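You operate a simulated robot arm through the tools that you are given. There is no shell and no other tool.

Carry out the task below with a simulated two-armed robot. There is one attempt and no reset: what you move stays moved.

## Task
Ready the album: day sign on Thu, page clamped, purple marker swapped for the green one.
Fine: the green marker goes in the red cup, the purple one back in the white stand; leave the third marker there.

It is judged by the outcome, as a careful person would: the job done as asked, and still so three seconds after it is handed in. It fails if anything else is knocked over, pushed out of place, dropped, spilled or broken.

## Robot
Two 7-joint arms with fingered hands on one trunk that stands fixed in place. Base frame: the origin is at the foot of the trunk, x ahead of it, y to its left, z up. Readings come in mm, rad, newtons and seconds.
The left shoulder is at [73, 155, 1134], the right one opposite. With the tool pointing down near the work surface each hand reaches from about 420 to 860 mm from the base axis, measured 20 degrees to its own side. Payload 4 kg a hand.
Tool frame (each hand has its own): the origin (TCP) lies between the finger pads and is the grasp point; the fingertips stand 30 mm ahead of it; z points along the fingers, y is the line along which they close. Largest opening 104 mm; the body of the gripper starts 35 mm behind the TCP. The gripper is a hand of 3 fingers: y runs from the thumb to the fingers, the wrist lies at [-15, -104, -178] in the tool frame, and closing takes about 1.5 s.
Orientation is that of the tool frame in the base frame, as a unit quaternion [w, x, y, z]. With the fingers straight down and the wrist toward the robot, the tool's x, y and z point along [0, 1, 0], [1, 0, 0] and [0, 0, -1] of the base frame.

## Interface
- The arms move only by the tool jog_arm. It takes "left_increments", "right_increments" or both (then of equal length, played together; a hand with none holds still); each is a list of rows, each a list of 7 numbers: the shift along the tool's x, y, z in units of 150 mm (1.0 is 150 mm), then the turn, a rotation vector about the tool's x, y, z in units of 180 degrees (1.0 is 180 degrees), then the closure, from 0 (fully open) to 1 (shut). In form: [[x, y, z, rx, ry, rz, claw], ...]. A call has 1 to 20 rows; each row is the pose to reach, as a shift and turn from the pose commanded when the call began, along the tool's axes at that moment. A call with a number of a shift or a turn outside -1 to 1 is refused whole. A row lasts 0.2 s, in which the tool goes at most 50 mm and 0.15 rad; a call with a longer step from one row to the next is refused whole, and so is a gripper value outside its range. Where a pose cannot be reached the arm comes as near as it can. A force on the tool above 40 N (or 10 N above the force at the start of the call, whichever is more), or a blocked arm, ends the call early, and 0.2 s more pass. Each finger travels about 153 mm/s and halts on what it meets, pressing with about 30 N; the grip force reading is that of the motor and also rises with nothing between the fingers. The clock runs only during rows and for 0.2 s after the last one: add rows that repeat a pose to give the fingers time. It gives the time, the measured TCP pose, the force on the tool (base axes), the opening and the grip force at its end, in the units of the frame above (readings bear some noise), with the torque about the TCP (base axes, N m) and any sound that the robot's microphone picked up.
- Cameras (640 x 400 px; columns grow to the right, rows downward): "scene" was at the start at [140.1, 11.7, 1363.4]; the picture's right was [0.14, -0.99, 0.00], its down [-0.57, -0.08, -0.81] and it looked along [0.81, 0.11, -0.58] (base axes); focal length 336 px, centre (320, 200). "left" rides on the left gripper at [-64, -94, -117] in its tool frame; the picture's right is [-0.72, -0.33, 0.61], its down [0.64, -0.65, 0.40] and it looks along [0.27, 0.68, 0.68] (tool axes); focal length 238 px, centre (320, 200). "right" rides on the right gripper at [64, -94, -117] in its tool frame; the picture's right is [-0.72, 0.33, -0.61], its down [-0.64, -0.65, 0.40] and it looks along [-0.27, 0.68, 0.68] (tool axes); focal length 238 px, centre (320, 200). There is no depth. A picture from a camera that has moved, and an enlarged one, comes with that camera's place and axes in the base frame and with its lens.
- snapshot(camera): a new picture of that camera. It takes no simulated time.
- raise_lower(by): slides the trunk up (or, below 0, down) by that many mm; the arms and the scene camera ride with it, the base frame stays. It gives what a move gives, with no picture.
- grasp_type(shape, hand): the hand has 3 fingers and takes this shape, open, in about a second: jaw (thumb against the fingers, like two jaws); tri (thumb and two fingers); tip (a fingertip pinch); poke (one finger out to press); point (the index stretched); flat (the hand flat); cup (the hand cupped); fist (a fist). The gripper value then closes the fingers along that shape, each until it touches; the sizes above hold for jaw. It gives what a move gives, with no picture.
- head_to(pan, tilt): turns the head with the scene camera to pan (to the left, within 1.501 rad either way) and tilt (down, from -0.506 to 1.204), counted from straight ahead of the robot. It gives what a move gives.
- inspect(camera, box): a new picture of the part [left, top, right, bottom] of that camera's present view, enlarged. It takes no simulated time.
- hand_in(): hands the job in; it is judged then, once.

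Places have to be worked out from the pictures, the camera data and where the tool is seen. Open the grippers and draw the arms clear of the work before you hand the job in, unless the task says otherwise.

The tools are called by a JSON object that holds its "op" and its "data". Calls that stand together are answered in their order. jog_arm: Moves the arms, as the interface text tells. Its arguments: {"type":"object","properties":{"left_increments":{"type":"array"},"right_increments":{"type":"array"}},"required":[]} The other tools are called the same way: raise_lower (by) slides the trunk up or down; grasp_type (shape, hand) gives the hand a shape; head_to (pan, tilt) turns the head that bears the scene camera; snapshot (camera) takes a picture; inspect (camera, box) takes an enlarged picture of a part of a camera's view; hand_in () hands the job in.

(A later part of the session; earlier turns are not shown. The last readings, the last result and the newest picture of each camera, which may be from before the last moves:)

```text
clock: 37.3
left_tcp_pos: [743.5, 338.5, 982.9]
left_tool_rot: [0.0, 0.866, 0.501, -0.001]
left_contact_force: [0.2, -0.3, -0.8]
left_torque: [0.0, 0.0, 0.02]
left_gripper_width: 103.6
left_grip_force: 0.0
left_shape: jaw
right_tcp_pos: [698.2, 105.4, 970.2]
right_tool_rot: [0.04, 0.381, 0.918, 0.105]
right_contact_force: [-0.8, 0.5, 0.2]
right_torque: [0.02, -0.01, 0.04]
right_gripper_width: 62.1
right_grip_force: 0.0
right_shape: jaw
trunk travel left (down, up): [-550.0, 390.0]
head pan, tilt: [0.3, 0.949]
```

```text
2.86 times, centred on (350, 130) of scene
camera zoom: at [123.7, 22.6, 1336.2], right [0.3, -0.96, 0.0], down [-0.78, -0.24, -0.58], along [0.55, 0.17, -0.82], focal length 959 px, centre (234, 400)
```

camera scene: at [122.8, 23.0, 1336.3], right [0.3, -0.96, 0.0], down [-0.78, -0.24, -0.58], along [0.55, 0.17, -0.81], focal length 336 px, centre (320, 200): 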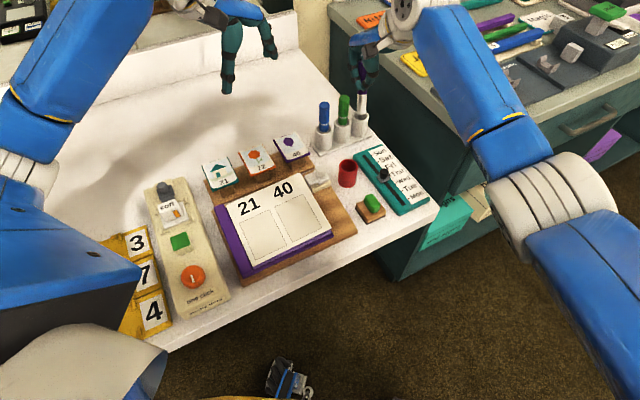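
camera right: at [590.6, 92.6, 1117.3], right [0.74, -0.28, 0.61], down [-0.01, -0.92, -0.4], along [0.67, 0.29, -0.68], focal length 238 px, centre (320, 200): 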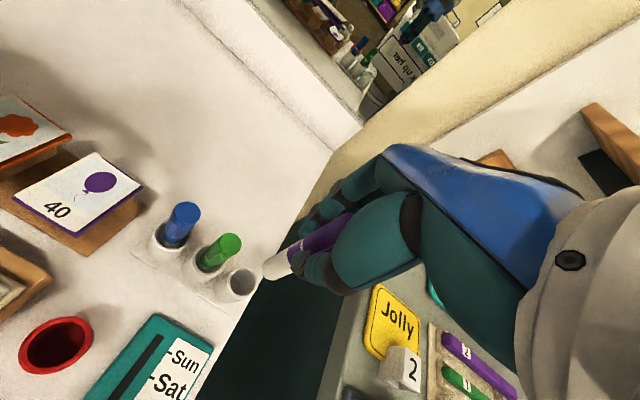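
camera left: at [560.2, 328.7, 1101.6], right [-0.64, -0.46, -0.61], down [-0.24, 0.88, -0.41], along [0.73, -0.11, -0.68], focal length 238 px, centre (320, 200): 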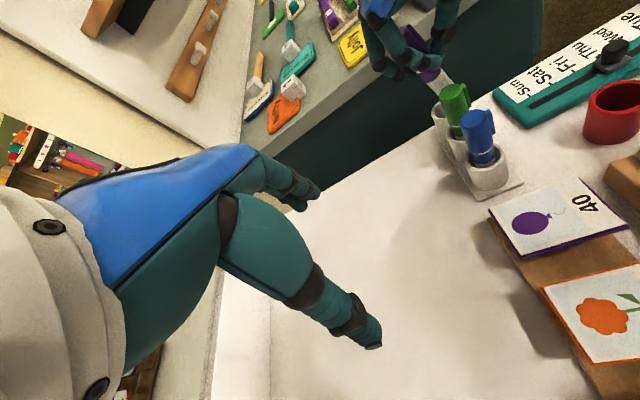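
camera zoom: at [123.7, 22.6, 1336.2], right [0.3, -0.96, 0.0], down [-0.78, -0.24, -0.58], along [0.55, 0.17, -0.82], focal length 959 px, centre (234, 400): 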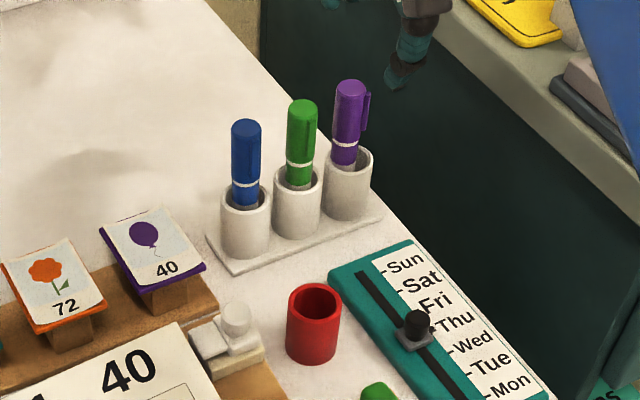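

Purple now stands in the third hole of the white stand, and everything else is in place. I'll zoom in on the green marker from both cameras to locate its axis for grasping.

{"op": "inspect", "data": {"camera": "scene", "box": [330, 85, 390, 145]}}

{"op": "inspect", "data": {"camera": "left", "box": [470, 40, 560, 150]}}

{"op": "snapshot", "data": {"camera": "right"}}

```text
6.67 times, centred on (360, 115) of scene
camera zoom: at [123.7, 22.6, 1336.2], right [0.3, -0.96, 0.0], down [-0.78, -0.24, -0.58], along [0.55, 0.17, -0.82], focal length 2238 px, centre (53, 767)
```

zoom: 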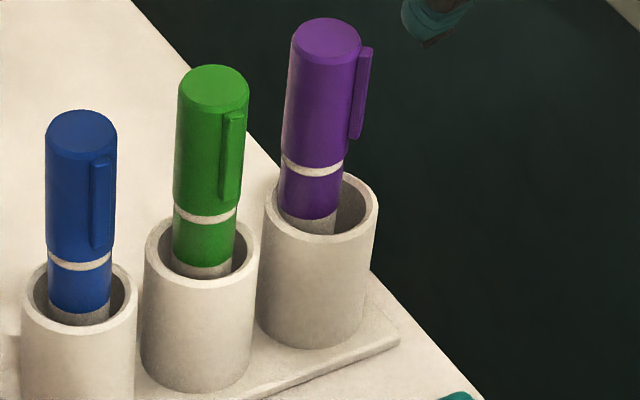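

```text
3.64 times, centred on (515, 95) of left
camera zoom: at [630.7, 328.2, 1101.2], right [-0.64, -0.46, -0.61], down [-0.25, 0.88, -0.41], along [0.73, -0.11, -0.68], focal length 867 px, centre (-389, 582)
```

zoom: 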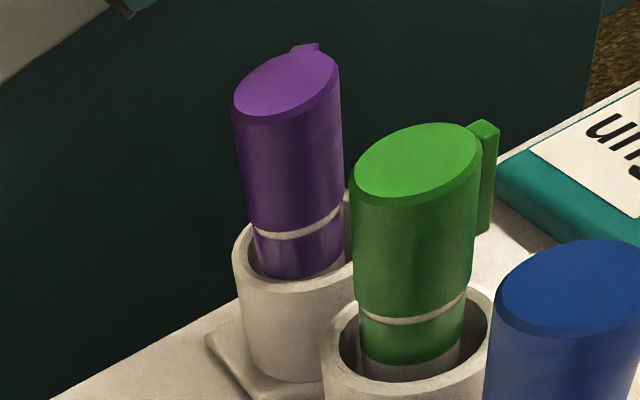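

```text
taken
camera right: at [570.7, 67.5, 1064.6], right [0.64, -0.38, 0.67], down [0.06, -0.84, -0.54], along [0.77, 0.39, -0.51], focal length 238 px, centre (320, 200)
```

right: 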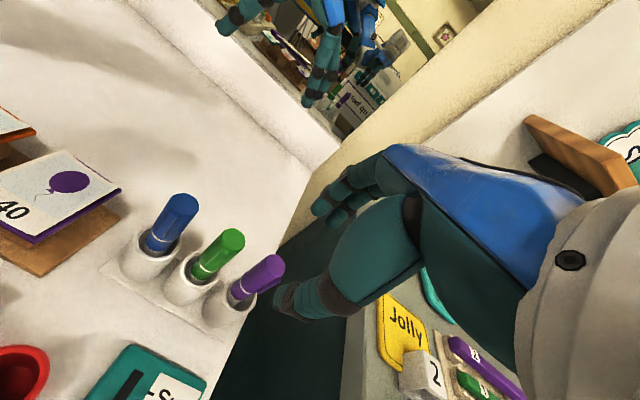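

Green's axis is vertical at about [677,143] (top z≈900). I straighten the right hand back to vertical and hover it above the green marker.

{"op": "jog_arm", "data": {"right_increments": [[0.05, 0.012, 0.01, 0.012, 0, 0, 0.4], [0.1, 0.025, 0.02, 0.026, -0.0005, 0, 0.4], [0.16, 0.04, 0.03, 0.04, -0.001, 0, 0.4], [0.22, 0.053, 0.04, 0.056, -0.0015, 0, 0.4], [0.277, 0.067, 0.051, 0.0716, -0.002, 0, 0.4], [0.277, 0.067, 0.051, 0.0716, -0.002, 0, 0.4], [0.277, 0.067, 0.051, 0.0716, -0.002, 0, 0.4]]}}

{"op": "inspect", "data": {"camera": "left", "box": [400, 0, 560, 180]}}

{"op": "inspect", "data": {"camera": "scene", "box": [300, 50, 400, 150]}}

{"op": "inspect", "data": {"camera": "right", "box": [220, 160, 360, 320]}}

```text
clock: 38.9
left_tcp_pos: [743.5, 336.7, 983.8]
left_tool_rot: [0.001, 0.866, 0.5, 0.001]
left_contact_force: [0.2, 0.2, 0.4]
left_torque: [0.0, 0.02, -0.03]
left_gripper_width: 104.0
left_grip_force: 0.0
left_shape: jaw
right_tcp_pos: [675.5, 143.5, 966.2]
right_tool_rot: [0.0, 0.385, 0.923, -0.001]
right_contact_force: [0.3, 0.8, -0.1]
right_torque: [-0.02, -0.02, -0.02]
right_gripper_width: 62.0
right_grip_force: 0.1
right_shape: jaw
trunk travel left (down, up): [-550.0, 390.0]
head pan, tilt: [0.3, 0.949]
```

```text
2.22 times, centred on (480, 90) of left
camera zoom: at [630.6, 327.9, 1101.5], right [-0.64, -0.46, -0.61], down [-0.25, 0.88, -0.41], along [0.73, -0.11, -0.68], focal length 530 px, centre (-36, 444)
```

zoom: 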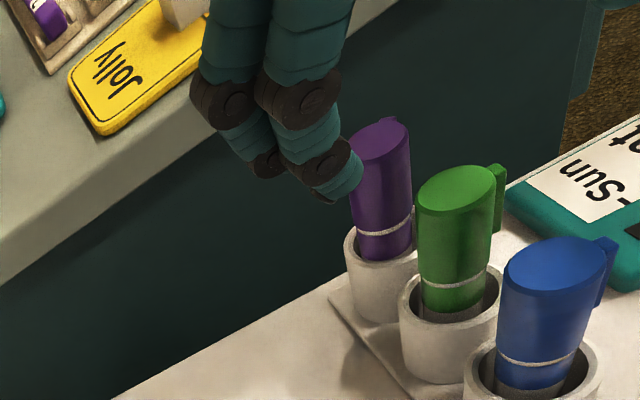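

```text
4.00 times, centred on (350, 100) of scene
camera zoom: at [123.6, 22.8, 1336.3], right [0.3, -0.96, 0.0], down [-0.78, -0.24, -0.58], along [0.55, 0.17, -0.82], focal length 1343 px, centre (200, 600)
```

zoom: 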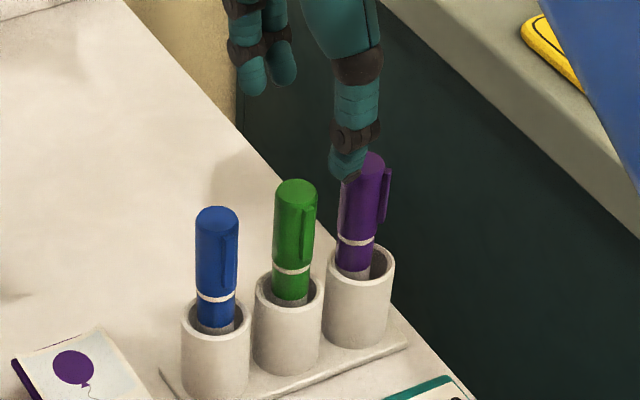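

```text
2.50 times, centred on (290, 240) of right
camera zoom: at [565.0, 122.6, 1082.8], right [0.74, -0.28, 0.61], down [-0.01, -0.92, -0.4], along [0.67, 0.29, -0.68], focal length 596 px, centre (395, 100)
```

zoom: 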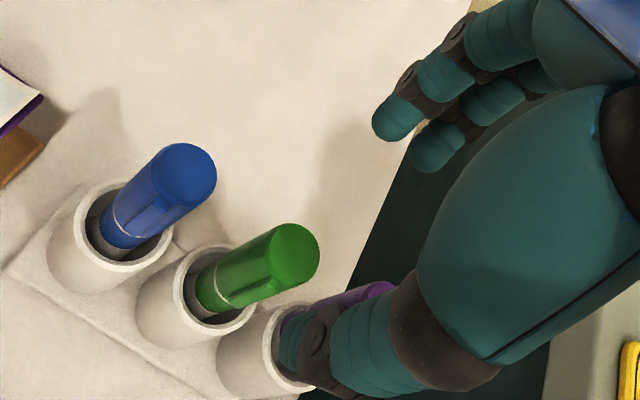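

The green top projects exactly on the tool axis in the right camera. I descend 92 mm and close slowly on green.

{"op": "jog_arm", "data": {"right_increments": [[0, 0, 0.12, 0, 0, 0, 0.4], [0, 0, 0.24, 0, 0, 0, 0.4], [0, 0, 0.36, 0, 0, 0, 0.4], [0, 0, 0.46, 0, 0, 0, 0.4], [0, 0, 0.54, 0, 0, 0, 0.4], [0, 0, 0.613, 0, 0, 0, 0.4], [0, 0, 0.613, 0, 0, 0, 0.5], [0, 0, 0.613, 0, 0, 0, 0.6], [0, 0, 0.613, 0, 0, 0, 0.7], [0, 0, 0.613, 0, 0, 0, 0.77], [0, 0, 0.613, 0, 0, 0, 0.82], [0, 0, 0.613, 0, 0, 0, 0.87], [0, 0, 0.613, 0, 0, 0, 0.92], [0, 0, 0.613, 0, 0, 0, 0.97], [0, 0, 0.613, 0, 0, 0, 1.0], [0, 0, 0.613, 0, 0, 0, 1.0], [0, 0, 0.613, 0, 0, 0, 1.0]]}}

{"op": "inspect", "data": {"camera": "left", "box": [400, 0, 560, 180]}}

{"op": "inspect", "data": {"camera": "scene", "box": [300, 50, 400, 150]}}

```text
clock: 42.5
left_tcp_pos: [742.7, 336.0, 983.6]
left_tool_rot: [0.001, 0.866, 0.501, 0.0]
left_contact_force: [-0.2, 0.8, 0.0]
left_torque: [0.0, -0.03, 0.03]
left_gripper_width: 103.6
left_grip_force: 0.1
left_shape: jaw
right_tcp_pos: [677.6, 144.2, 872.5]
right_tool_rot: [0.0, 0.385, 0.923, -0.001]
right_contact_force: [-0.4, 0.1, -0.1]
right_torque: [0.02, 0.02, 0.05]
right_gripper_width: 10.3
right_grip_force: 29.9
right_shape: jaw
trunk travel left (down, up): [-550.0, 390.0]
head pan, tilt: [0.3, 0.949]
```

```text
2.22 times, centred on (480, 90) of left
camera zoom: at [630.6, 328.2, 1101.3], right [-0.64, -0.46, -0.61], down [-0.25, 0.88, -0.41], along [0.73, -0.11, -0.68], focal length 530 px, centre (-36, 444)
```

zoom: 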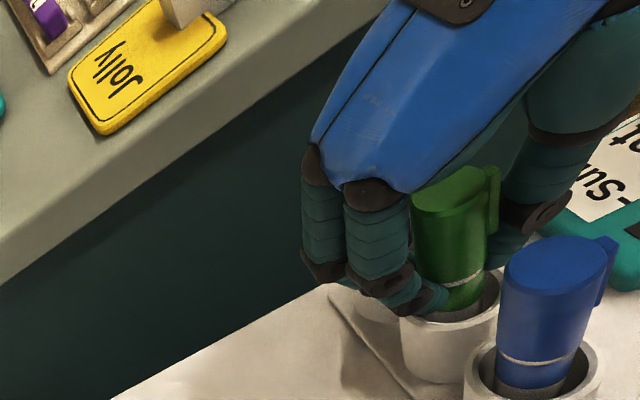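

```text
4.00 times, centred on (350, 100) of scene
camera zoom: at [123.6, 23.0, 1336.3], right [0.3, -0.96, 0.0], down [-0.78, -0.24, -0.58], along [0.55, 0.17, -0.82], focal length 1343 px, centre (200, 600)
```

zoom: 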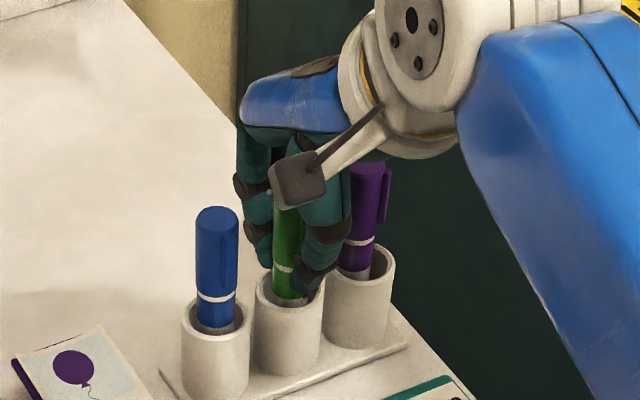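

Green is gripped (30 N). I lift it straight up about 120 mm.

{"op": "jog_arm", "data": {"right_increments": [[0, 0, -0.04, 0, 0, 0, 1.0], [0, 0, -0.1, 0, 0, 0, 1.0], [0, 0, -0.17, 0, 0, 0, 1.0], [0, 0, -0.25, 0, 0, 0, 1.0], [0, 0, -0.35, 0, 0, 0, 1.0], [0, 0, -0.45, 0, 0, 0, 1.0], [0, 0, -0.55, 0, 0, 0, 1.0], [0, 0, -0.65, 0, 0, 0, 1.0], [0, 0, -0.73, 0, 0, 0, 1.0], [0, 0, -0.8, 0, 0, 0, 1.0], [0, 0, -0.8, 0, 0, 0, 1.0]]}}

{"op": "inspect", "data": {"camera": "left", "box": [400, 0, 560, 180]}}

{"op": "inspect", "data": {"camera": "scene", "box": [300, 30, 400, 150]}}

{"op": "inspect", "data": {"camera": "right", "box": [220, 160, 360, 320]}}

```text
clock: 44.9
left_tcp_pos: [744.4, 336.9, 983.3]
left_tool_rot: [0.001, 0.865, 0.502, -0.001]
left_contact_force: [0.6, 0.5, -0.2]
left_torque: [-0.04, 0.02, -0.01]
left_gripper_width: 103.5
left_grip_force: 0.0
left_shape: jaw
right_tcp_pos: [676.5, 143.4, 993.8]
right_tool_rot: [0.001, 0.384, 0.923, -0.001]
right_contact_force: [0.4, -0.8, -0.4]
right_torque: [0.01, -0.04, 0.03]
right_gripper_width: 10.4
right_grip_force: 29.9
right_shape: jaw
trunk travel left (down, up): [-550.0, 390.0]
head pan, tilt: [0.3, 0.949]
```

```text
2.22 times, centred on (480, 90) of left
camera zoom: at [630.7, 328.2, 1101.2], right [-0.64, -0.46, -0.61], down [-0.25, 0.88, -0.41], along [0.73, -0.11, -0.68], focal length 530 px, centre (-36, 444)
```

zoom: 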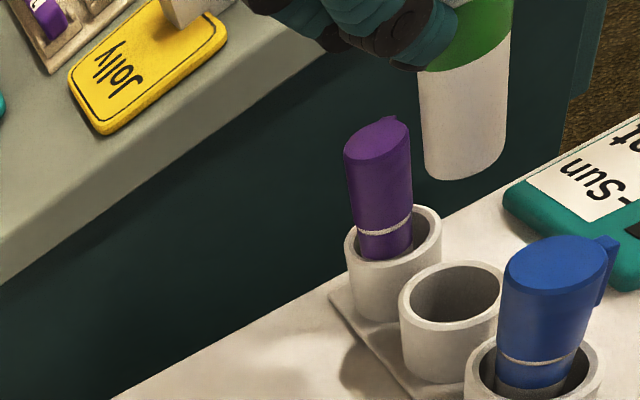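

```text
3.33 times, centred on (350, 90) of scene
camera zoom: at [123.8, 23.0, 1336.2], right [0.3, -0.96, 0.0], down [-0.78, -0.24, -0.58], along [0.55, 0.17, -0.82], focal length 1119 px, centre (220, 567)
```

zoom: 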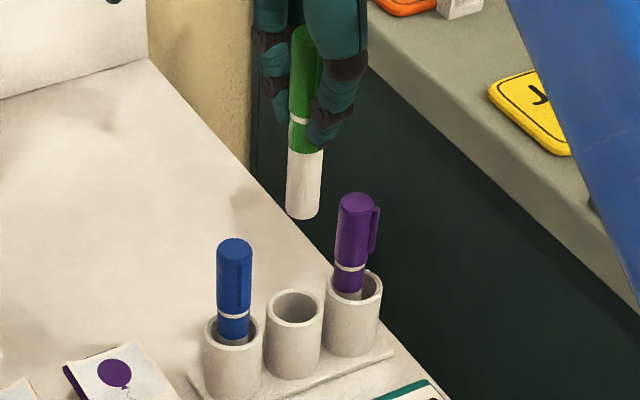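

```text
2.50 times, centred on (290, 240) of right
camera zoom: at [565.3, 122.3, 1111.2], right [0.74, -0.28, 0.61], down [-0.01, -0.92, -0.4], along [0.67, 0.29, -0.68], focal length 596 px, centre (395, 100)
```

zoom: 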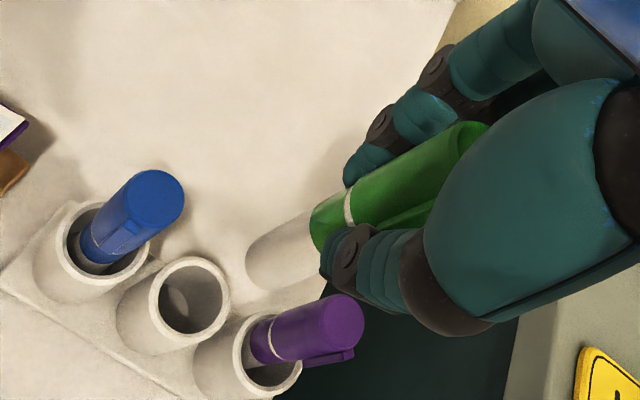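

Green is out and hanging vertically (bottom at about TCP+(-1,-2,-80)); blue and purple are undisturbed. I carry it above the red cup while bringing the left camera alongside for the same kind of side view.

{"op": "jog_arm", "data": {"right_increments": [[0.03, -0.06, 0, 0, 0, 0, 1.0], [0.08, -0.17, 0, 0, 0, 0, 1.0], [0.14, -0.29, 0, 0, 0, 0, 1.0], [0.2, -0.42, 0, 0, 0, 0, 1.0], [0.26, -0.55, 0, 0, 0, 0, 1.0], [0.31, -0.66, 0, 0, 0, 0, 1.0], [0.345, -0.725, 0, 0, 0, 0, 1.0], [0.358, -0.754, 0, 0, 0, 0, 1.0], [0.358, -0.754, 0, 0, 0, 0, 1.0], [0.358, -0.754, 0, 0, 0, 0, 1.0]], "left_increments": [[-0.05, -0.07, 0, 0, 0, 0, 0], [-0.13, -0.2, 0, 0, 0, 0, 0], [-0.22, -0.33, 0, 0, 0, 0, 0], [-0.31, -0.46, 0, 0, 0, 0, 0], [-0.4, -0.6, 0, 0, 0, 0, 0], [-0.48, -0.72, 0, 0, 0, 0, 0], [-0.53, -0.79, 0, 0, 0, 0, 0], [-0.558, -0.833, 0, 0, 0, 0, 0], [-0.558, -0.833, 0, 0, 0, 0, 0], [-0.558, -0.833, 0, 0, 0, 0, 0]]}}

{"op": "snapshot", "data": {"camera": "left"}}

{"op": "inspect", "data": {"camera": "scene", "box": [300, 60, 420, 200]}}

{"op": "inspect", "data": {"camera": "right", "box": [200, 160, 340, 320]}}

```text
clock: 47.1
left_tcp_pos: [592.4, 328.5, 982.0]
left_tool_rot: [0.001, 0.866, 0.5, 0.0]
left_contact_force: [-0.7, 0.5, 1.0]
left_torque: [0.01, -0.01, -0.01]
left_gripper_width: 103.7
left_grip_force: 0.1
left_shape: jaw
right_tcp_pos: [557.1, 101.0, 992.4]
right_tool_rot: [0.0, 0.384, 0.923, -0.001]
right_contact_force: [-0.4, 0.0, -0.2]
right_torque: [0.02, -0.01, 0.0]
right_gripper_width: 10.5
right_grip_force: 30.0
right_shape: jaw
trunk travel left (down, up): [-550.0, 390.0]
head pan, tilt: [0.3, 0.949]
```

```text
taken
camera left: at [479.7, 318.7, 1101.5], right [-0.64, -0.46, -0.61], down [-0.25, 0.88, -0.41], along [0.73, -0.11, -0.68], focal length 238 px, centre (320, 200)
```

left: 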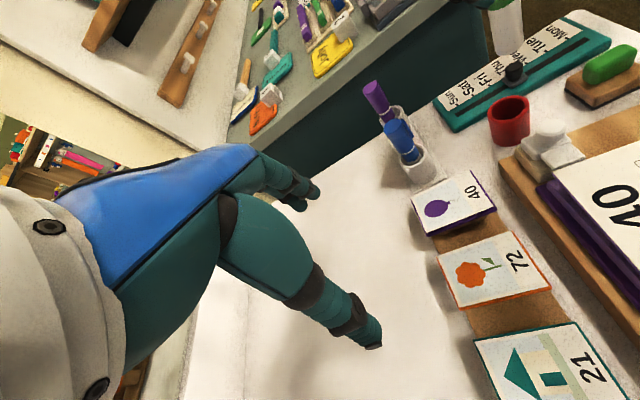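

```text
2.86 times, centred on (360, 130) of scene
camera zoom: at [122.7, 23.0, 1336.3], right [0.3, -0.96, 0.0], down [-0.78, -0.24, -0.58], along [0.55, 0.17, -0.81], focal length 959 px, centre (206, 400)
```

zoom: 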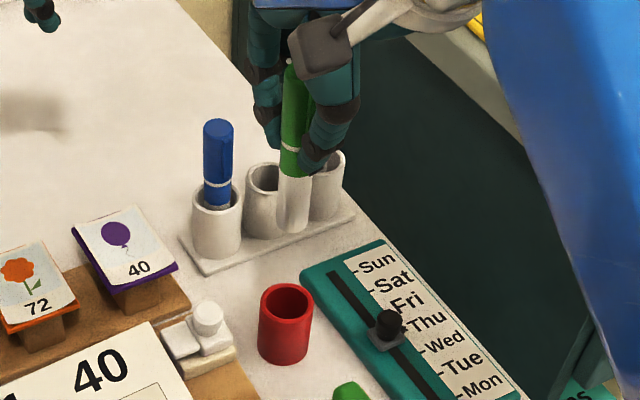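

```text
2.50 times, centred on (270, 240) of right
camera zoom: at [446.1, 80.8, 1110.5], right [0.74, -0.28, 0.61], down [-0.01, -0.92, -0.4], along [0.67, 0.29, -0.68], focal length 596 px, centre (445, 100)
```

zoom: 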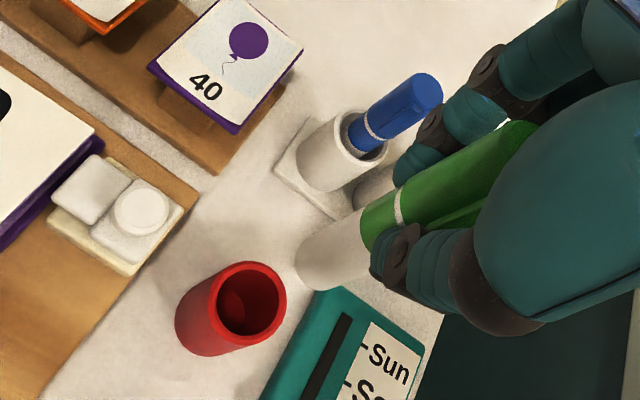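

Both the green marker and the red cup are visible from the side. I zoom in to measure the offset between them.

{"op": "inspect", "data": {"camera": "left", "box": [460, 0, 580, 150]}}

{"op": "inspect", "data": {"camera": "scene", "box": [360, 110, 420, 200]}}

```text
2.67 times, centred on (520, 75) of left
camera zoom: at [479.7, 318.7, 1101.5], right [-0.64, -0.46, -0.61], down [-0.25, 0.88, -0.41], along [0.73, -0.11, -0.68], focal length 636 px, centre (-213, 533)
```

zoom: 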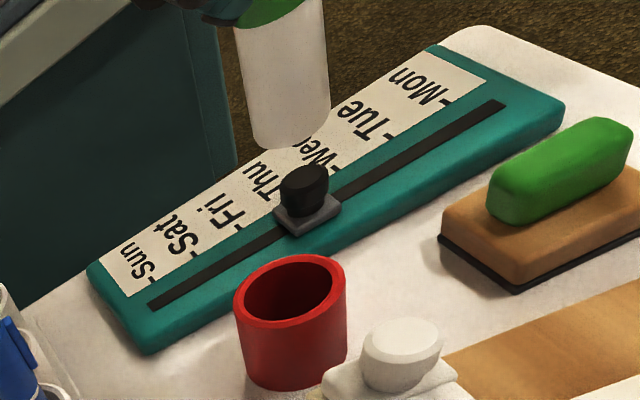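

```text
4.44 times, centred on (390, 155) of scene
camera zoom: at [122.7, 23.0, 1336.3], right [0.3, -0.96, 0.0], down [-0.78, -0.24, -0.58], along [0.55, 0.17, -0.81], focal length 1492 px, centre (9, 400)
```

zoom: 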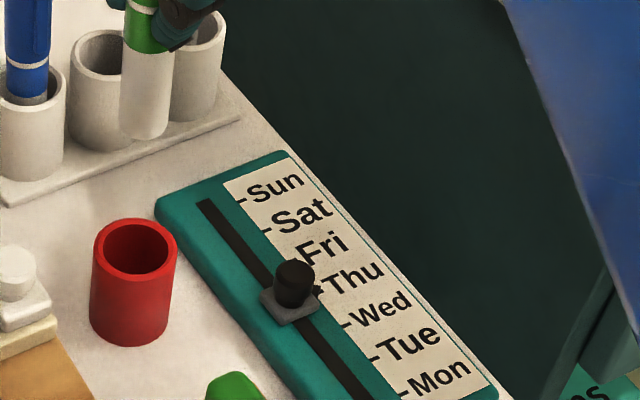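

The rim centre is about [561.6,100.7,831] and the green bottom about [556.9,100.6,913], so I shift +4.7 mm in x and lower 68 mm to just above the rim, then re-check.

{"op": "jog_arm", "data": {"right_increments": [[-0.008, 0.008, 0.06, 0, 0, 0, 1.0], [-0.016, 0.016, 0.15, 0, 0, 0, 1.0], [-0.022, 0.022, 0.24, 0, 0, 0, 1.0], [-0.022, 0.022, 0.32, 0, 0, 0, 1.0], [-0.022, 0.022, 0.39, 0, 0, 0, 1.0], [-0.022, 0.022, 0.44, 0, 0, 0, 1.0], [-0.022, 0.022, 0.453, 0, 0, 0, 1.0], [-0.022, 0.022, 0.453, 0, 0, 0, 1.0], [-0.022, 0.022, 0.453, 0, 0, 0, 1.0]]}}

{"op": "inspect", "data": {"camera": "left", "box": [470, 30, 550, 150]}}

{"op": "inspect", "data": {"camera": "scene", "box": [350, 130, 410, 190]}}

{"op": "inspect", "data": {"camera": "right", "box": [220, 180, 340, 300]}}

```text
clock: 49.1
left_tcp_pos: [592.8, 327.6, 984.0]
left_tool_rot: [0.001, 0.865, 0.501, 0.001]
left_contact_force: [-0.2, -0.4, 0.0]
left_torque: [0.0, -0.02, -0.01]
left_gripper_width: 103.9
left_grip_force: 0.1
left_shape: jaw
right_tcp_pos: [562.7, 99.7, 924.0]
right_tool_rot: [0.001, 0.384, 0.923, -0.002]
right_contact_force: [-0.5, -0.1, -0.5]
right_torque: [0.01, -0.04, 0.0]
right_gripper_width: 10.6
right_grip_force: 29.9
right_shape: jaw
trunk travel left (down, up): [-550.0, 390.0]
head pan, tilt: [0.3, 0.949]
```

```text
3.33 times, centred on (510, 90) of left
camera zoom: at [479.8, 318.7, 1101.5], right [-0.64, -0.46, -0.61], down [-0.25, 0.88, -0.41], along [0.73, -0.11, -0.68], focal length 794 px, centre (-313, 567)
```

zoom: 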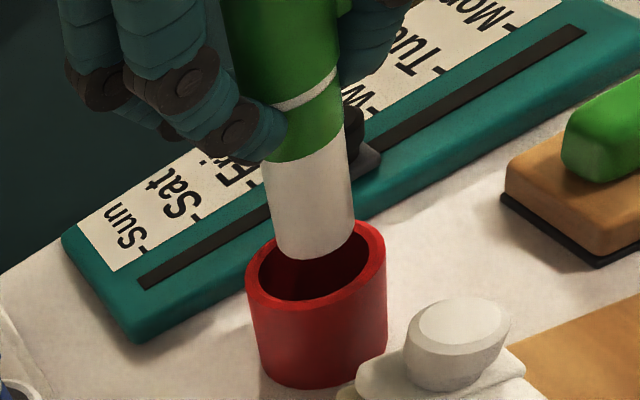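

```text
6.67 times, centred on (380, 160) of scene
camera zoom: at [122.7, 22.9, 1336.3], right [0.3, -0.96, 0.0], down [-0.78, -0.24, -0.58], along [0.55, 0.17, -0.81], focal length 2238 px, centre (-80, 467)
```

zoom: 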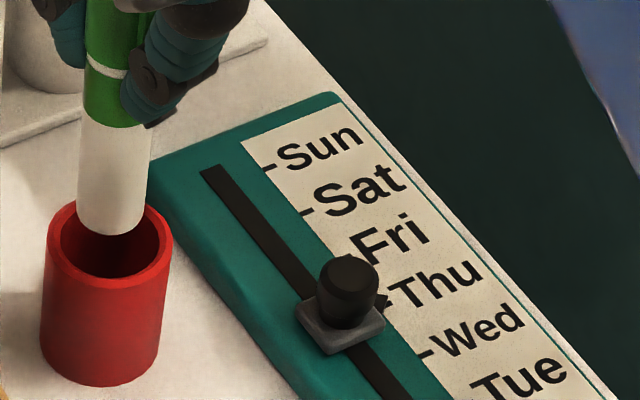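

```text
3.33 times, centred on (280, 240) of right
camera zoom: at [451.1, 80.1, 1041.9], right [0.74, -0.28, 0.61], down [-0.01, -0.92, -0.4], along [0.67, 0.29, -0.68], focal length 794 px, centre (453, 67)
```

zoom: 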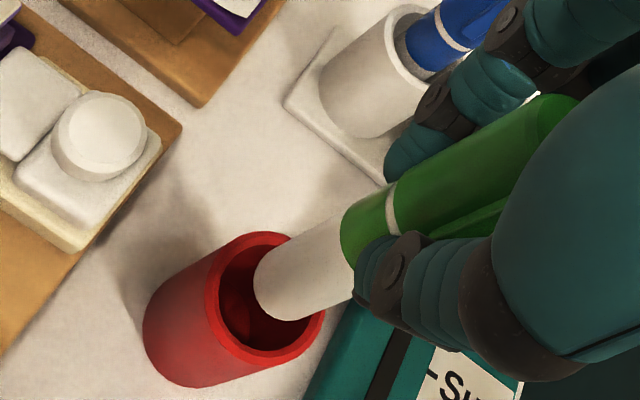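

The green bottom is within ~1 mm of the cup's centre and 15 mm above its rim. I lower it straight in by 53 mm.

{"op": "jog_arm", "data": {"right_increments": [[0, 0, 0.035, 0, 0, 0, 1.0], [0, 0, 0.07, 0, 0, 0, 1.0], [0, 0, 0.105, 0, 0, 0, 1.0], [0, 0, 0.14, 0, 0, 0, 1.0], [0, 0, 0.175, 0, 0, 0, 1.0], [0, 0, 0.21, 0, 0, 0, 1.0], [0, 0, 0.245, 0, 0, 0, 1.0], [0, 0, 0.28, 0, 0, 0, 1.0], [0, 0, 0.315, 0, 0, 0, 1.0], [0, 0, 0.35, 0, 0, 0, 1.0], [0, 0, 0.35, 0, 0, 0, 1.0]]}}

{"op": "inspect", "data": {"camera": "left", "box": [450, 20, 570, 150]}}

{"op": "inspect", "data": {"camera": "scene", "box": [310, 110, 410, 210]}}

```text
clock: 51.5
left_tcp_pos: [593.1, 326.5, 983.0]
left_tool_rot: [0.001, 0.865, 0.501, 0.0]
left_contact_force: [-0.2, 0.6, -0.3]
left_torque: [-0.03, 0.01, -0.02]
left_gripper_width: 103.9
left_grip_force: 0.1
left_shape: jaw
right_tcp_pos: [563.9, 99.9, 872.8]
right_tool_rot: [0.001, 0.384, 0.923, -0.001]
right_contact_force: [0.4, -0.1, -0.3]
right_torque: [0.01, -0.01, -0.03]
right_gripper_width: 10.5
right_grip_force: 29.9
right_shape: jaw
trunk travel left (down, up): [-550.0, 390.0]
head pan, tilt: [0.3, 0.949]
```

```text
3.08 times, centred on (510, 85) of left
camera zoom: at [479.8, 318.7, 1101.5], right [-0.64, -0.46, -0.61], down [-0.25, 0.88, -0.41], along [0.73, -0.11, -0.68], focal length 733 px, centre (-265, 554)
```

zoom: 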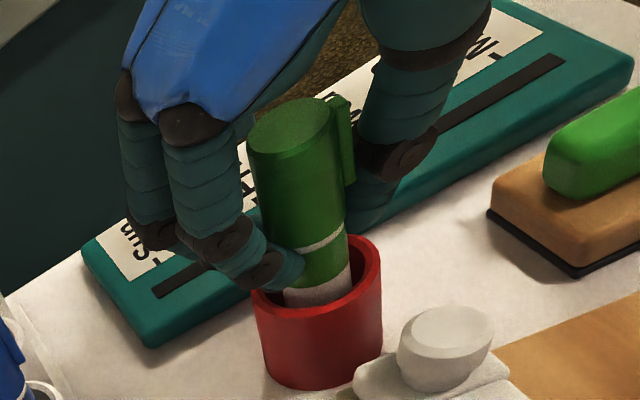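

```text
4.00 times, centred on (360, 160) of scene
camera zoom: at [122.6, 22.9, 1336.3], right [0.3, -0.96, 0.0], down [-0.78, -0.24, -0.58], along [0.55, 0.17, -0.81], focal length 1343 px, centre (160, 360)
```

zoom: 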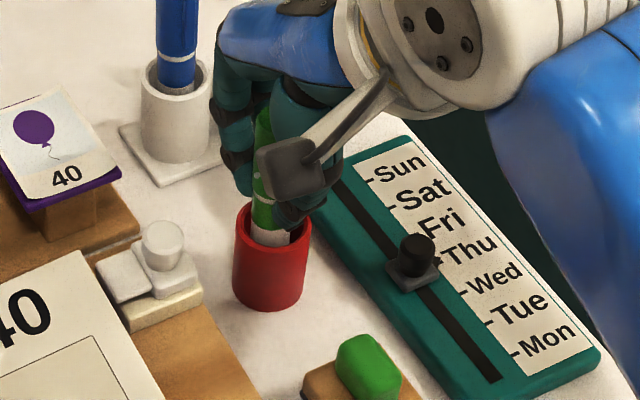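

Green is inside the red cup with no contact force. I ease it down another 4 mm, open, and withdraw upward.

{"op": "jog_arm", "data": {"right_increments": [[0, 0, 0.012, 0, 0, 0, 1.0], [0, 0, 0.025, 0, 0, 0, 1.0], [0, 0, 0.025, 0, 0, 0, 0.92], [0, 0, 0.025, 0, 0, 0, 0.82], [0, 0, 0.025, 0, 0, 0, 0.7], [0, 0, 0.025, 0, 0, 0, 0.58], [0, 0, 0.025, 0, 0, 0, 0.46], [0, 0, 0.025, 0, 0, 0, 0.4], [0, 0, 0.025, 0, 0, 0, 0.4], [0, 0, -0.07, 0, 0, 0, 0.4], [0, 0, -0.2, 0, 0, 0, 0.4], [0, 0, -0.35, 0, 0, 0, 0.4], [0, 0, -0.5, 0, 0, 0, 0.4], [0, 0, -0.65, 0, 0, 0, 0.4], [0, 0, -0.78, 0, 0, 0, 0.4], [0, 0, -0.78, 0, 0, 0, 0.4]]}}

{"op": "inspect", "data": {"camera": "left", "box": [450, 20, 570, 150]}}

{"op": "inspect", "data": {"camera": "scene", "box": [290, 80, 430, 220]}}

```text
clock: 54.9
left_tcp_pos: [592.4, 327.5, 983.6]
left_tool_rot: [0.001, 0.866, 0.5, 0.001]
left_contact_force: [0.0, 0.2, 0.5]
left_torque: [0.01, 0.0, 0.0]
left_gripper_width: 103.6
left_grip_force: 0.2
left_shape: jaw
right_tcp_pos: [561.5, 100.4, 990.5]
right_tool_rot: [0.001, 0.384, 0.923, -0.002]
right_contact_force: [0.2, 0.2, 0.0]
right_torque: [0.0, -0.02, 0.02]
right_gripper_width: 62.0
right_grip_force: 0.1
right_shape: jaw
trunk travel left (down, up): [-550.0, 390.0]
head pan, tilt: [0.3, 0.949]
```

```text
3.08 times, centred on (510, 85) of left
camera zoom: at [479.9, 318.6, 1101.5], right [-0.64, -0.46, -0.61], down [-0.25, 0.88, -0.41], along [0.73, -0.11, -0.68], focal length 733 px, centre (-265, 554)
```

zoom: 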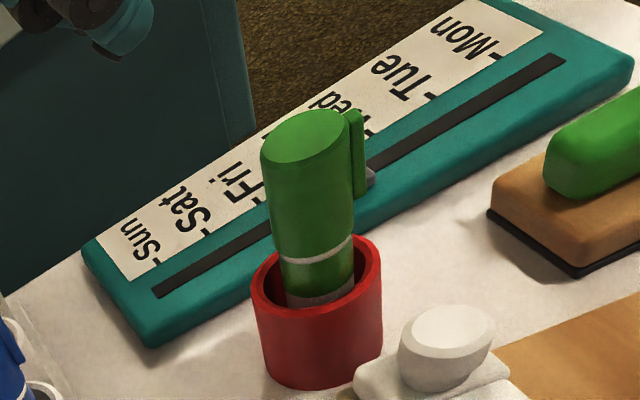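

```text
2.86 times, centred on (360, 150) of scene
camera zoom: at [122.8, 22.9, 1336.3], right [0.3, -0.96, 0.0], down [-0.78, -0.24, -0.58], along [0.55, 0.17, -0.81], focal length 959 px, centre (206, 343)
```

zoom: 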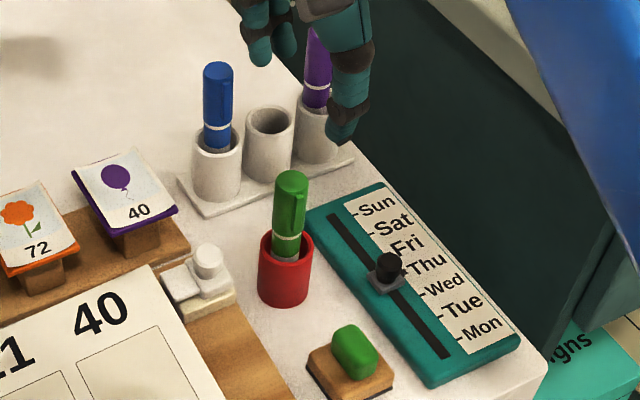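

Green stands in the red cup, purple and blue in the white stand, slider on Thu. Now the clamp: I'll inspect the clamp and album from the left camera's new position and the scene camera.

{"op": "inspect", "data": {"camera": "left", "box": [490, 90, 640, 250]}}

{"op": "inspect", "data": {"camera": "scene", "box": [270, 140, 360, 220]}}

{"op": "inspect", "data": {"camera": "right", "box": [0, 100, 260, 400]}}

```text
2.50 times, centred on (565, 170) of left
camera zoom: at [479.9, 318.6, 1101.5], right [-0.64, -0.46, -0.61], down [-0.25, 0.88, -0.41], along [0.73, -0.11, -0.68], focal length 596 px, centre (-292, 275)
```

zoom: 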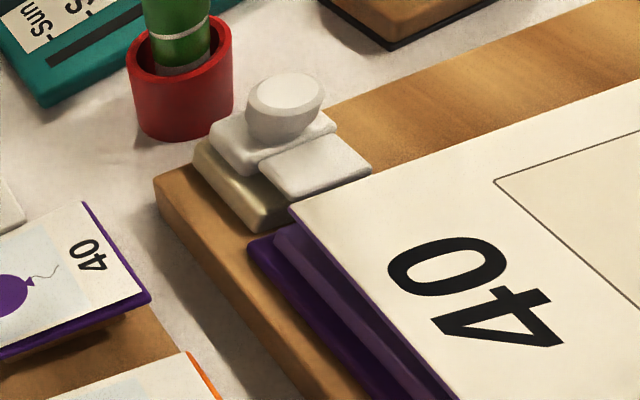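

```text
5.00 times, centred on (315, 180) of scene
camera zoom: at [122.8, 22.9, 1336.3], right [0.3, -0.96, 0.0], down [-0.78, -0.24, -0.58], along [0.55, 0.17, -0.81], focal length 1678 px, centre (345, 300)
```

zoom: 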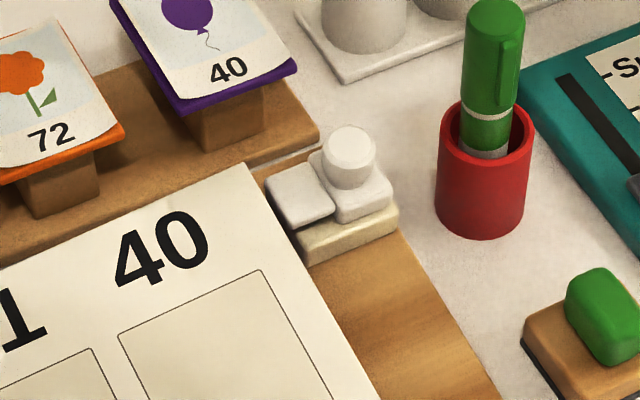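

```text
1.33 times, centred on (130, 250) of right
camera zoom: at [451.2, 80.3, 1107.4], right [0.74, -0.28, 0.61], down [-0.01, -0.92, -0.4], along [0.67, 0.29, -0.68], focal length 318 px, centre (573, 133)
```

zoom: 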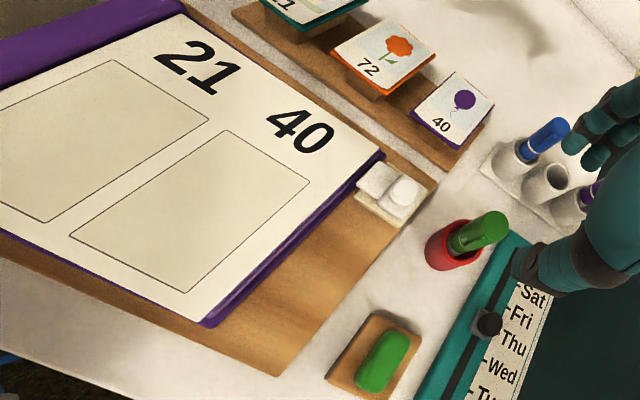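

I'll zoom further into the clamp jaw and the page edge from the left camera to gauge their heights.

{"op": "inspect", "data": {"camera": "left", "box": [525, 105, 605, 175]}}

{"op": "inspect", "data": {"camera": "scene", "box": [300, 158, 350, 198]}}

{"op": "inspect", "data": {"camera": "right", "box": [130, 140, 200, 200]}}

```text
5.71 times, centred on (565, 140) of left
camera zoom: at [479.9, 318.6, 1101.5], right [-0.64, -0.46, -0.61], down [-0.25, 0.88, -0.41], along [0.73, -0.11, -0.68], focal length 1362 px, centre (-1080, 543)
```

zoom: 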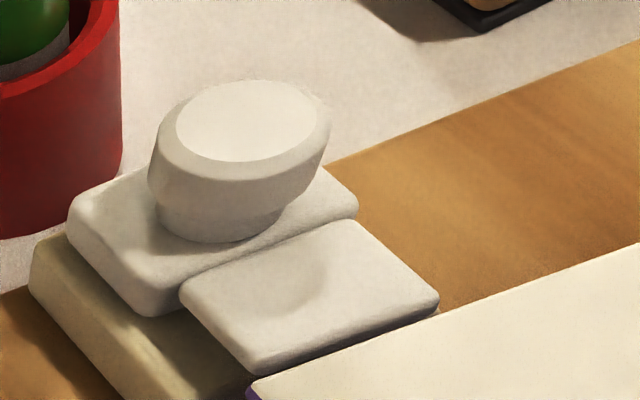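

```text
10.00 times, centred on (325, 178) of scene
camera zoom: at [122.8, 22.9, 1336.3], right [0.3, -0.96, 0.0], down [-0.78, -0.24, -0.58], along [0.55, 0.17, -0.81], focal length 3357 px, centre (270, 420)
```

zoom: 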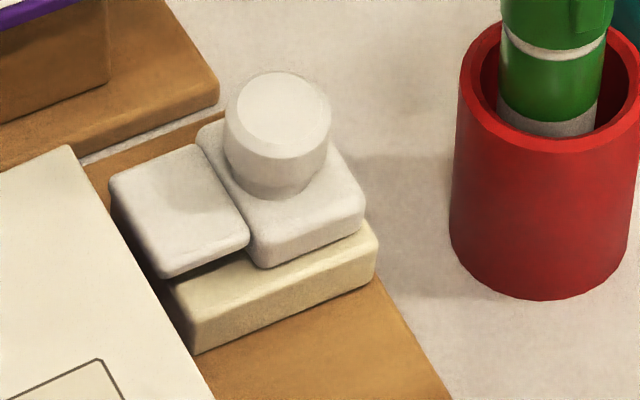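

```text
6.67 times, centred on (165, 170) of right
camera zoom: at [451.2, 80.3, 1107.4], right [0.74, -0.28, 0.61], down [-0.01, -0.92, -0.4], along [0.67, 0.29, -0.68], focal length 1589 px, centre (1353, 400)
```

zoom: 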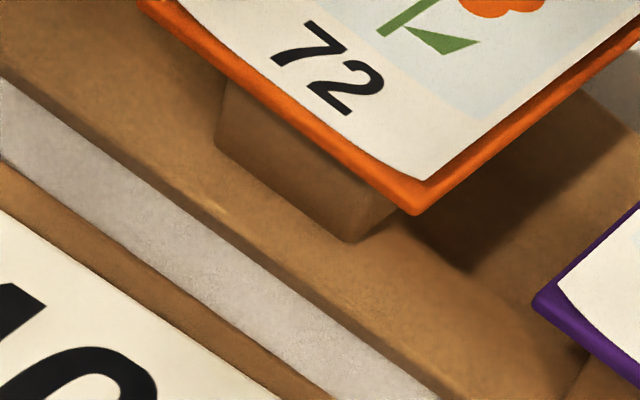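

The clamp's jaw plate (top z≈837) sits beside the page, whose free edge is raised to about z=844–846; so the page must be pressed while the jaw is slid over it toward the page ([-0.71,0.71]). I first move the right hand, turned to point left (y' along +y), above the clamp knob at about [515.7,143,859].

{"op": "jog_arm", "data": {"right_increments": [[0.05, 0, 0, 0, 0, -0.03, 0.4], [0.11, 0, 0, 0, 0, -0.065, 0.4], [0.17, -0.005, 0, 0, 0, -0.1, 0.4], [0.23, -0.01, 0, 0, 0, -0.135, 0.4], [0.29, -0.01, 0, 0, 0, -0.17, 0.4], [0.35, -0.015, 0, 0, 0, -0.21, 0.4], [0.416, -0.016, 0, 0, 0, -0.25, 0.4], [0.416, -0.016, 0, 0, 0, -0.25, 0.4], [0.416, -0.016, 0, 0, 0, -0.25, 0.4]]}}

{"op": "snapshot", "data": {"camera": "scene"}}

{"op": "snapshot", "data": {"camera": "right"}}

{"op": "snapshot", "data": {"camera": "left"}}

```text
clock: 56.9
left_tcp_pos: [592.8, 327.1, 982.9]
left_tool_rot: [0.0, 0.866, 0.501, 0.0]
left_contact_force: [0.1, 0.0, 0.2]
left_torque: [-0.01, -0.04, -0.04]
left_gripper_width: 103.8
left_grip_force: 0.1
left_shape: jaw
right_tcp_pos: [517.0, 142.8, 988.8]
right_tool_rot: [0.0, 0.001, 1.0, 0.0]
right_contact_force: [0.2, 0.2, 0.2]
right_torque: [-0.01, 0.03, -0.02]
right_gripper_width: 62.0
right_grip_force: 0.2
right_shape: jaw
trunk travel left (down, up): [-550.0, 390.0]
head pan, tilt: [0.3, 0.949]
```

```text
taken
camera scene: at [122.8, 23.0, 1336.3], right [0.3, -0.96, 0.0], down [-0.78, -0.24, -0.58], along [0.55, 0.17, -0.81], focal length 336 px, centre (320, 200)
```

scene: 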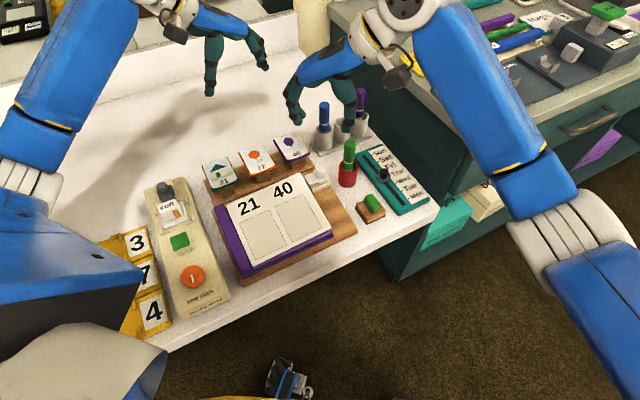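

```text
taken
camera right: at [453.7, 48.8, 1107.6], right [0.72, 0.33, 0.61], down [0.64, -0.65, -0.4], along [0.27, 0.68, -0.68], focal length 238 px, centre (320, 200)
```

right: 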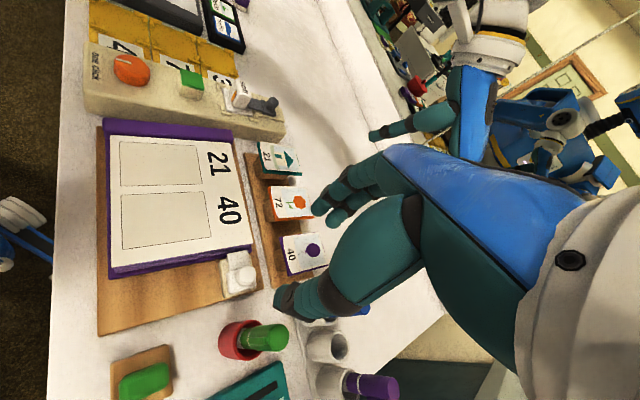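

```text
taken
camera left: at [479.8, 318.5, 1101.6], right [-0.64, -0.46, -0.61], down [-0.25, 0.88, -0.41], along [0.73, -0.11, -0.68], focal length 238 px, centre (320, 200)
```

left: 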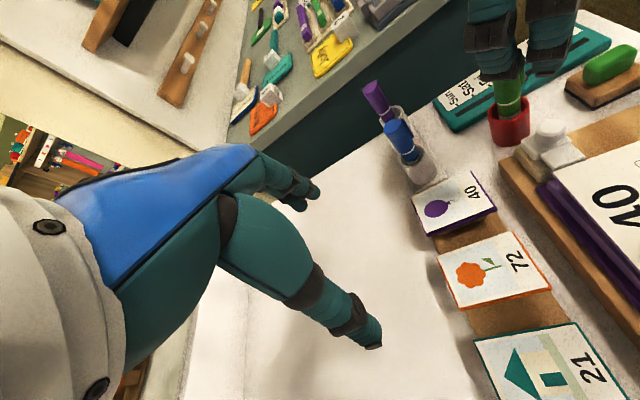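

The right hand reached the new orientation exactly. Now I bring the left hand back and around (clear of the right hand), toward the page, closing its fingers for pressing.

{"op": "jog_arm", "data": {"left_increments": [[-0.08, -0.09, 0, 0, 0, 0.01, 0], [-0.17, -0.2, 0, 0, 0, 0.022, 0.1], [-0.27, -0.31, 0, 0, 0, 0.036, 0.2], [-0.37, -0.43, 0, 0, 0, 0.05, 0.3], [-0.47, -0.55, 0, 0, 0, 0.063, 0.4], [-0.56, -0.65, 0, 0, 0, 0.075, 0.5], [-0.633, -0.735, 0, 0, 0, 0.0833, 0.6], [-0.633, -0.735, 0, 0, 0, 0.0833, 0.7]]}}

{"op": "snapshot", "data": {"camera": "scene"}}

{"op": "snapshot", "data": {"camera": "left"}}

```text
clock: 58.7
left_tcp_pos: [448.8, 299.8, 982.1]
left_tool_rot: [0.0, 0.924, 0.383, 0.001]
left_contact_force: [1.2, -0.5, 0.4]
left_torque: [0.01, -0.01, -0.02]
left_gripper_width: 31.6
left_grip_force: 0.0
left_shape: jaw
right_tcp_pos: [518.7, 142.1, 990.0]
right_tool_rot: [0.0, 0.001, 1.0, 0.0]
right_contact_force: [0.8, 0.3, 0.6]
right_torque: [0.04, -0.01, 0.0]
right_gripper_width: 62.2
right_grip_force: 0.1
right_shape: jaw
trunk travel left (down, up): [-550.0, 390.0]
head pan, tilt: [0.3, 0.949]
```

```text
taken
camera scene: at [122.6, 23.1, 1336.3], right [0.3, -0.96, 0.0], down [-0.78, -0.24, -0.58], along [0.55, 0.17, -0.81], focal length 336 px, centre (320, 200)
```

scene: 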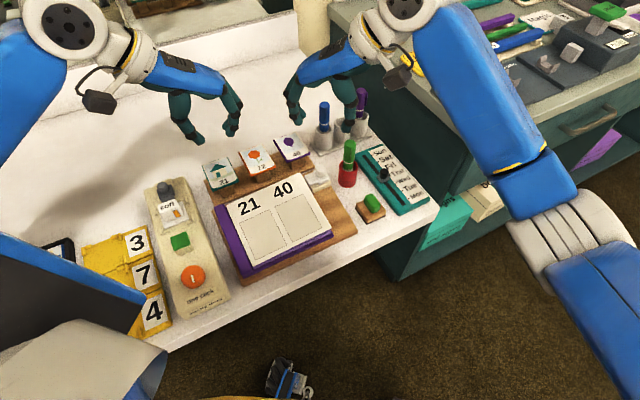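

```text
taken
camera left: at [338.2, 320.9, 1100.8], right [-0.74, -0.28, -0.61], down [-0.01, 0.91, -0.41], along [0.67, -0.29, -0.68], focal length 238 px, centre (320, 200)
```

left: 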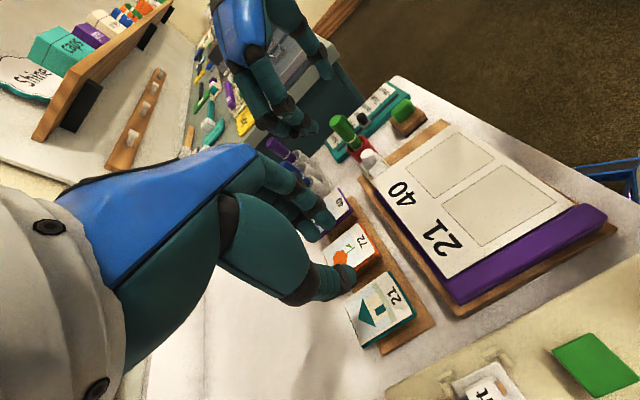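

Path is clear. I bring the left hand over the page's right-middle area at [407,173], still about 50 mm above it, fully closing the fingers.

{"op": "jog_arm", "data": {"left_increments": [[-0.1, 0.05, 0, 0, 0, 0.01, 0.8], [-0.22, 0.11, 0.02, 0, 0, 0.022, 0.9], [-0.34, 0.17, 0.06, 0, 0, 0.036, 1.0], [-0.46, 0.23, 0.12, 0, 0, 0.05, 1.0], [-0.58, 0.29, 0.2, 0, 0, 0.063, 1.0], [-0.69, 0.35, 0.3, 0, 0, 0.075, 1.0], [-0.795, 0.401, 0.413, 0, 0, 0.0833, 1.0], [-0.795, 0.401, 0.413, 0, 0, 0.0833, 1.0], [-0.795, 0.401, 0.413, 0, 0, 0.0833, 1.0]]}}

{"op": "snapshot", "data": {"camera": "scene"}}

{"op": "snapshot", "data": {"camera": "left"}}

{"op": "snapshot", "data": {"camera": "right"}}

```text
clock: 60.7
left_tcp_pos: [408.9, 172.2, 922.0]
left_tool_rot: [0.0, 0.966, 0.258, 0.001]
left_contact_force: [-0.5, 0.0, 0.2]
left_torque: [0.0, 0.01, 0.02]
left_gripper_width: 0.0
left_grip_force: 29.8
left_shape: jaw
right_tcp_pos: [517.4, 142.8, 989.7]
right_tool_rot: [0.0, 0.002, 1.0, -0.001]
right_contact_force: [-0.6, 0.3, 0.9]
right_torque: [-0.02, 0.0, 0.0]
right_gripper_width: 61.9
right_grip_force: 0.1
right_shape: jaw
trunk travel left (down, up): [-550.0, 390.0]
head pan, tilt: [0.3, 0.949]
```

```text
taken
camera scene: at [122.3, 22.8, 1336.4], right [0.3, -0.96, 0.0], down [-0.78, -0.24, -0.58], along [0.55, 0.17, -0.81], focal length 336 px, centre (320, 200)
```

scene: 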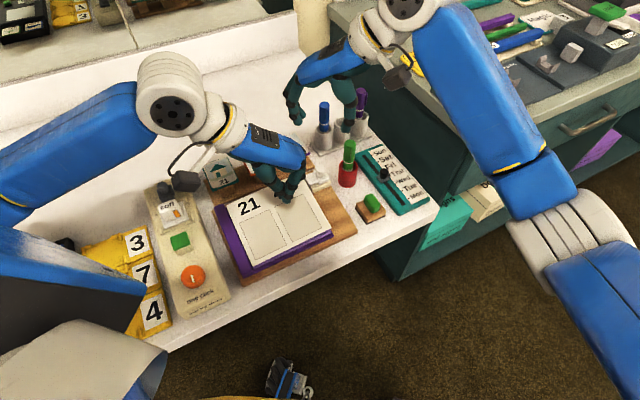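

```text
taken
camera left: at [307.3, 222.1, 1040.5], right [-0.79, -0.08, -0.61], down [0.23, 0.89, -0.41], along [0.58, -0.46, -0.68], focal length 238 px, centre (320, 200)
```

left: 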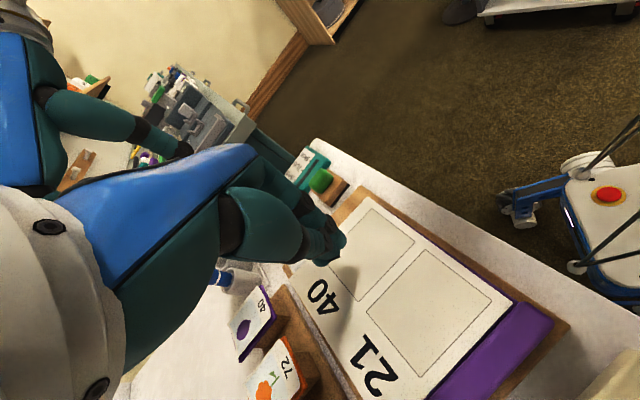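

```text
taken
camera right: at [453.7, 49.0, 1107.6], right [0.72, 0.33, 0.61], down [0.64, -0.66, -0.4], along [0.27, 0.68, -0.68], focal length 238 px, centre (320, 200)
```

right: 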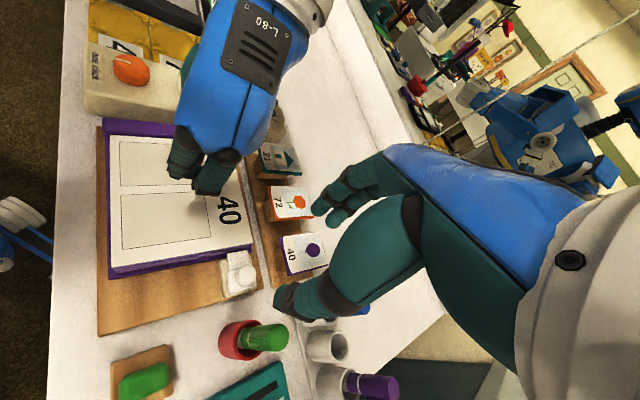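

Left fingers hover over the page where intended, clear of the right hand. I check the clamp knob's position under the right hand before lowering.

{"op": "inspect", "data": {"camera": "right", "box": [190, 220, 310, 320]}}

{"op": "inspect", "data": {"camera": "scene", "box": [250, 130, 370, 230]}}

```text
4.00 times, centred on (250, 270) of right
camera zoom: at [453.7, 49.0, 1107.6], right [0.72, 0.33, 0.61], down [0.64, -0.66, -0.4], along [0.27, 0.68, -0.68], focal length 953 px, centre (600, -80)
```

zoom: 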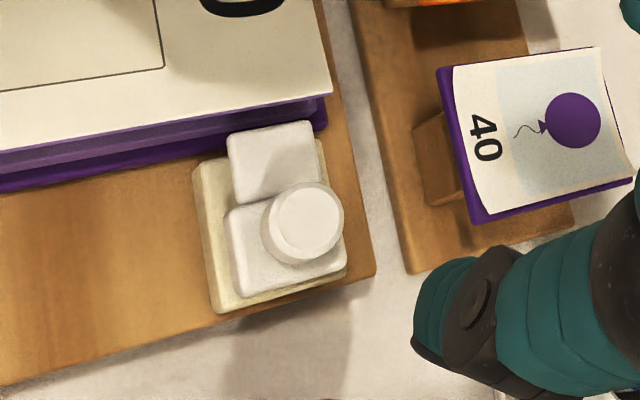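

```text
4.00 times, centred on (310, 180) of scene
camera zoom: at [122.3, 22.8, 1336.4], right [0.3, -0.96, 0.0], down [-0.78, -0.24, -0.58], along [0.55, 0.17, -0.81], focal length 1343 px, centre (360, 280)
```

zoom: 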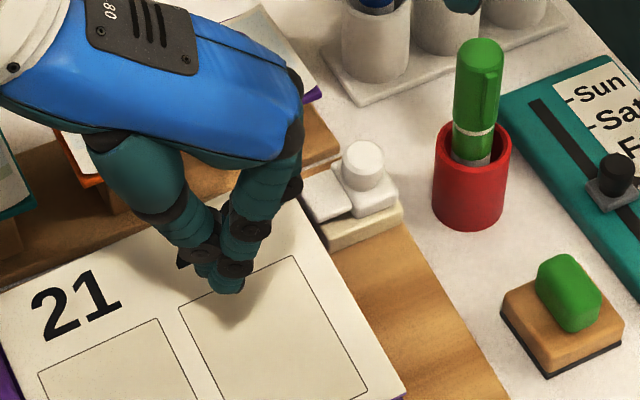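

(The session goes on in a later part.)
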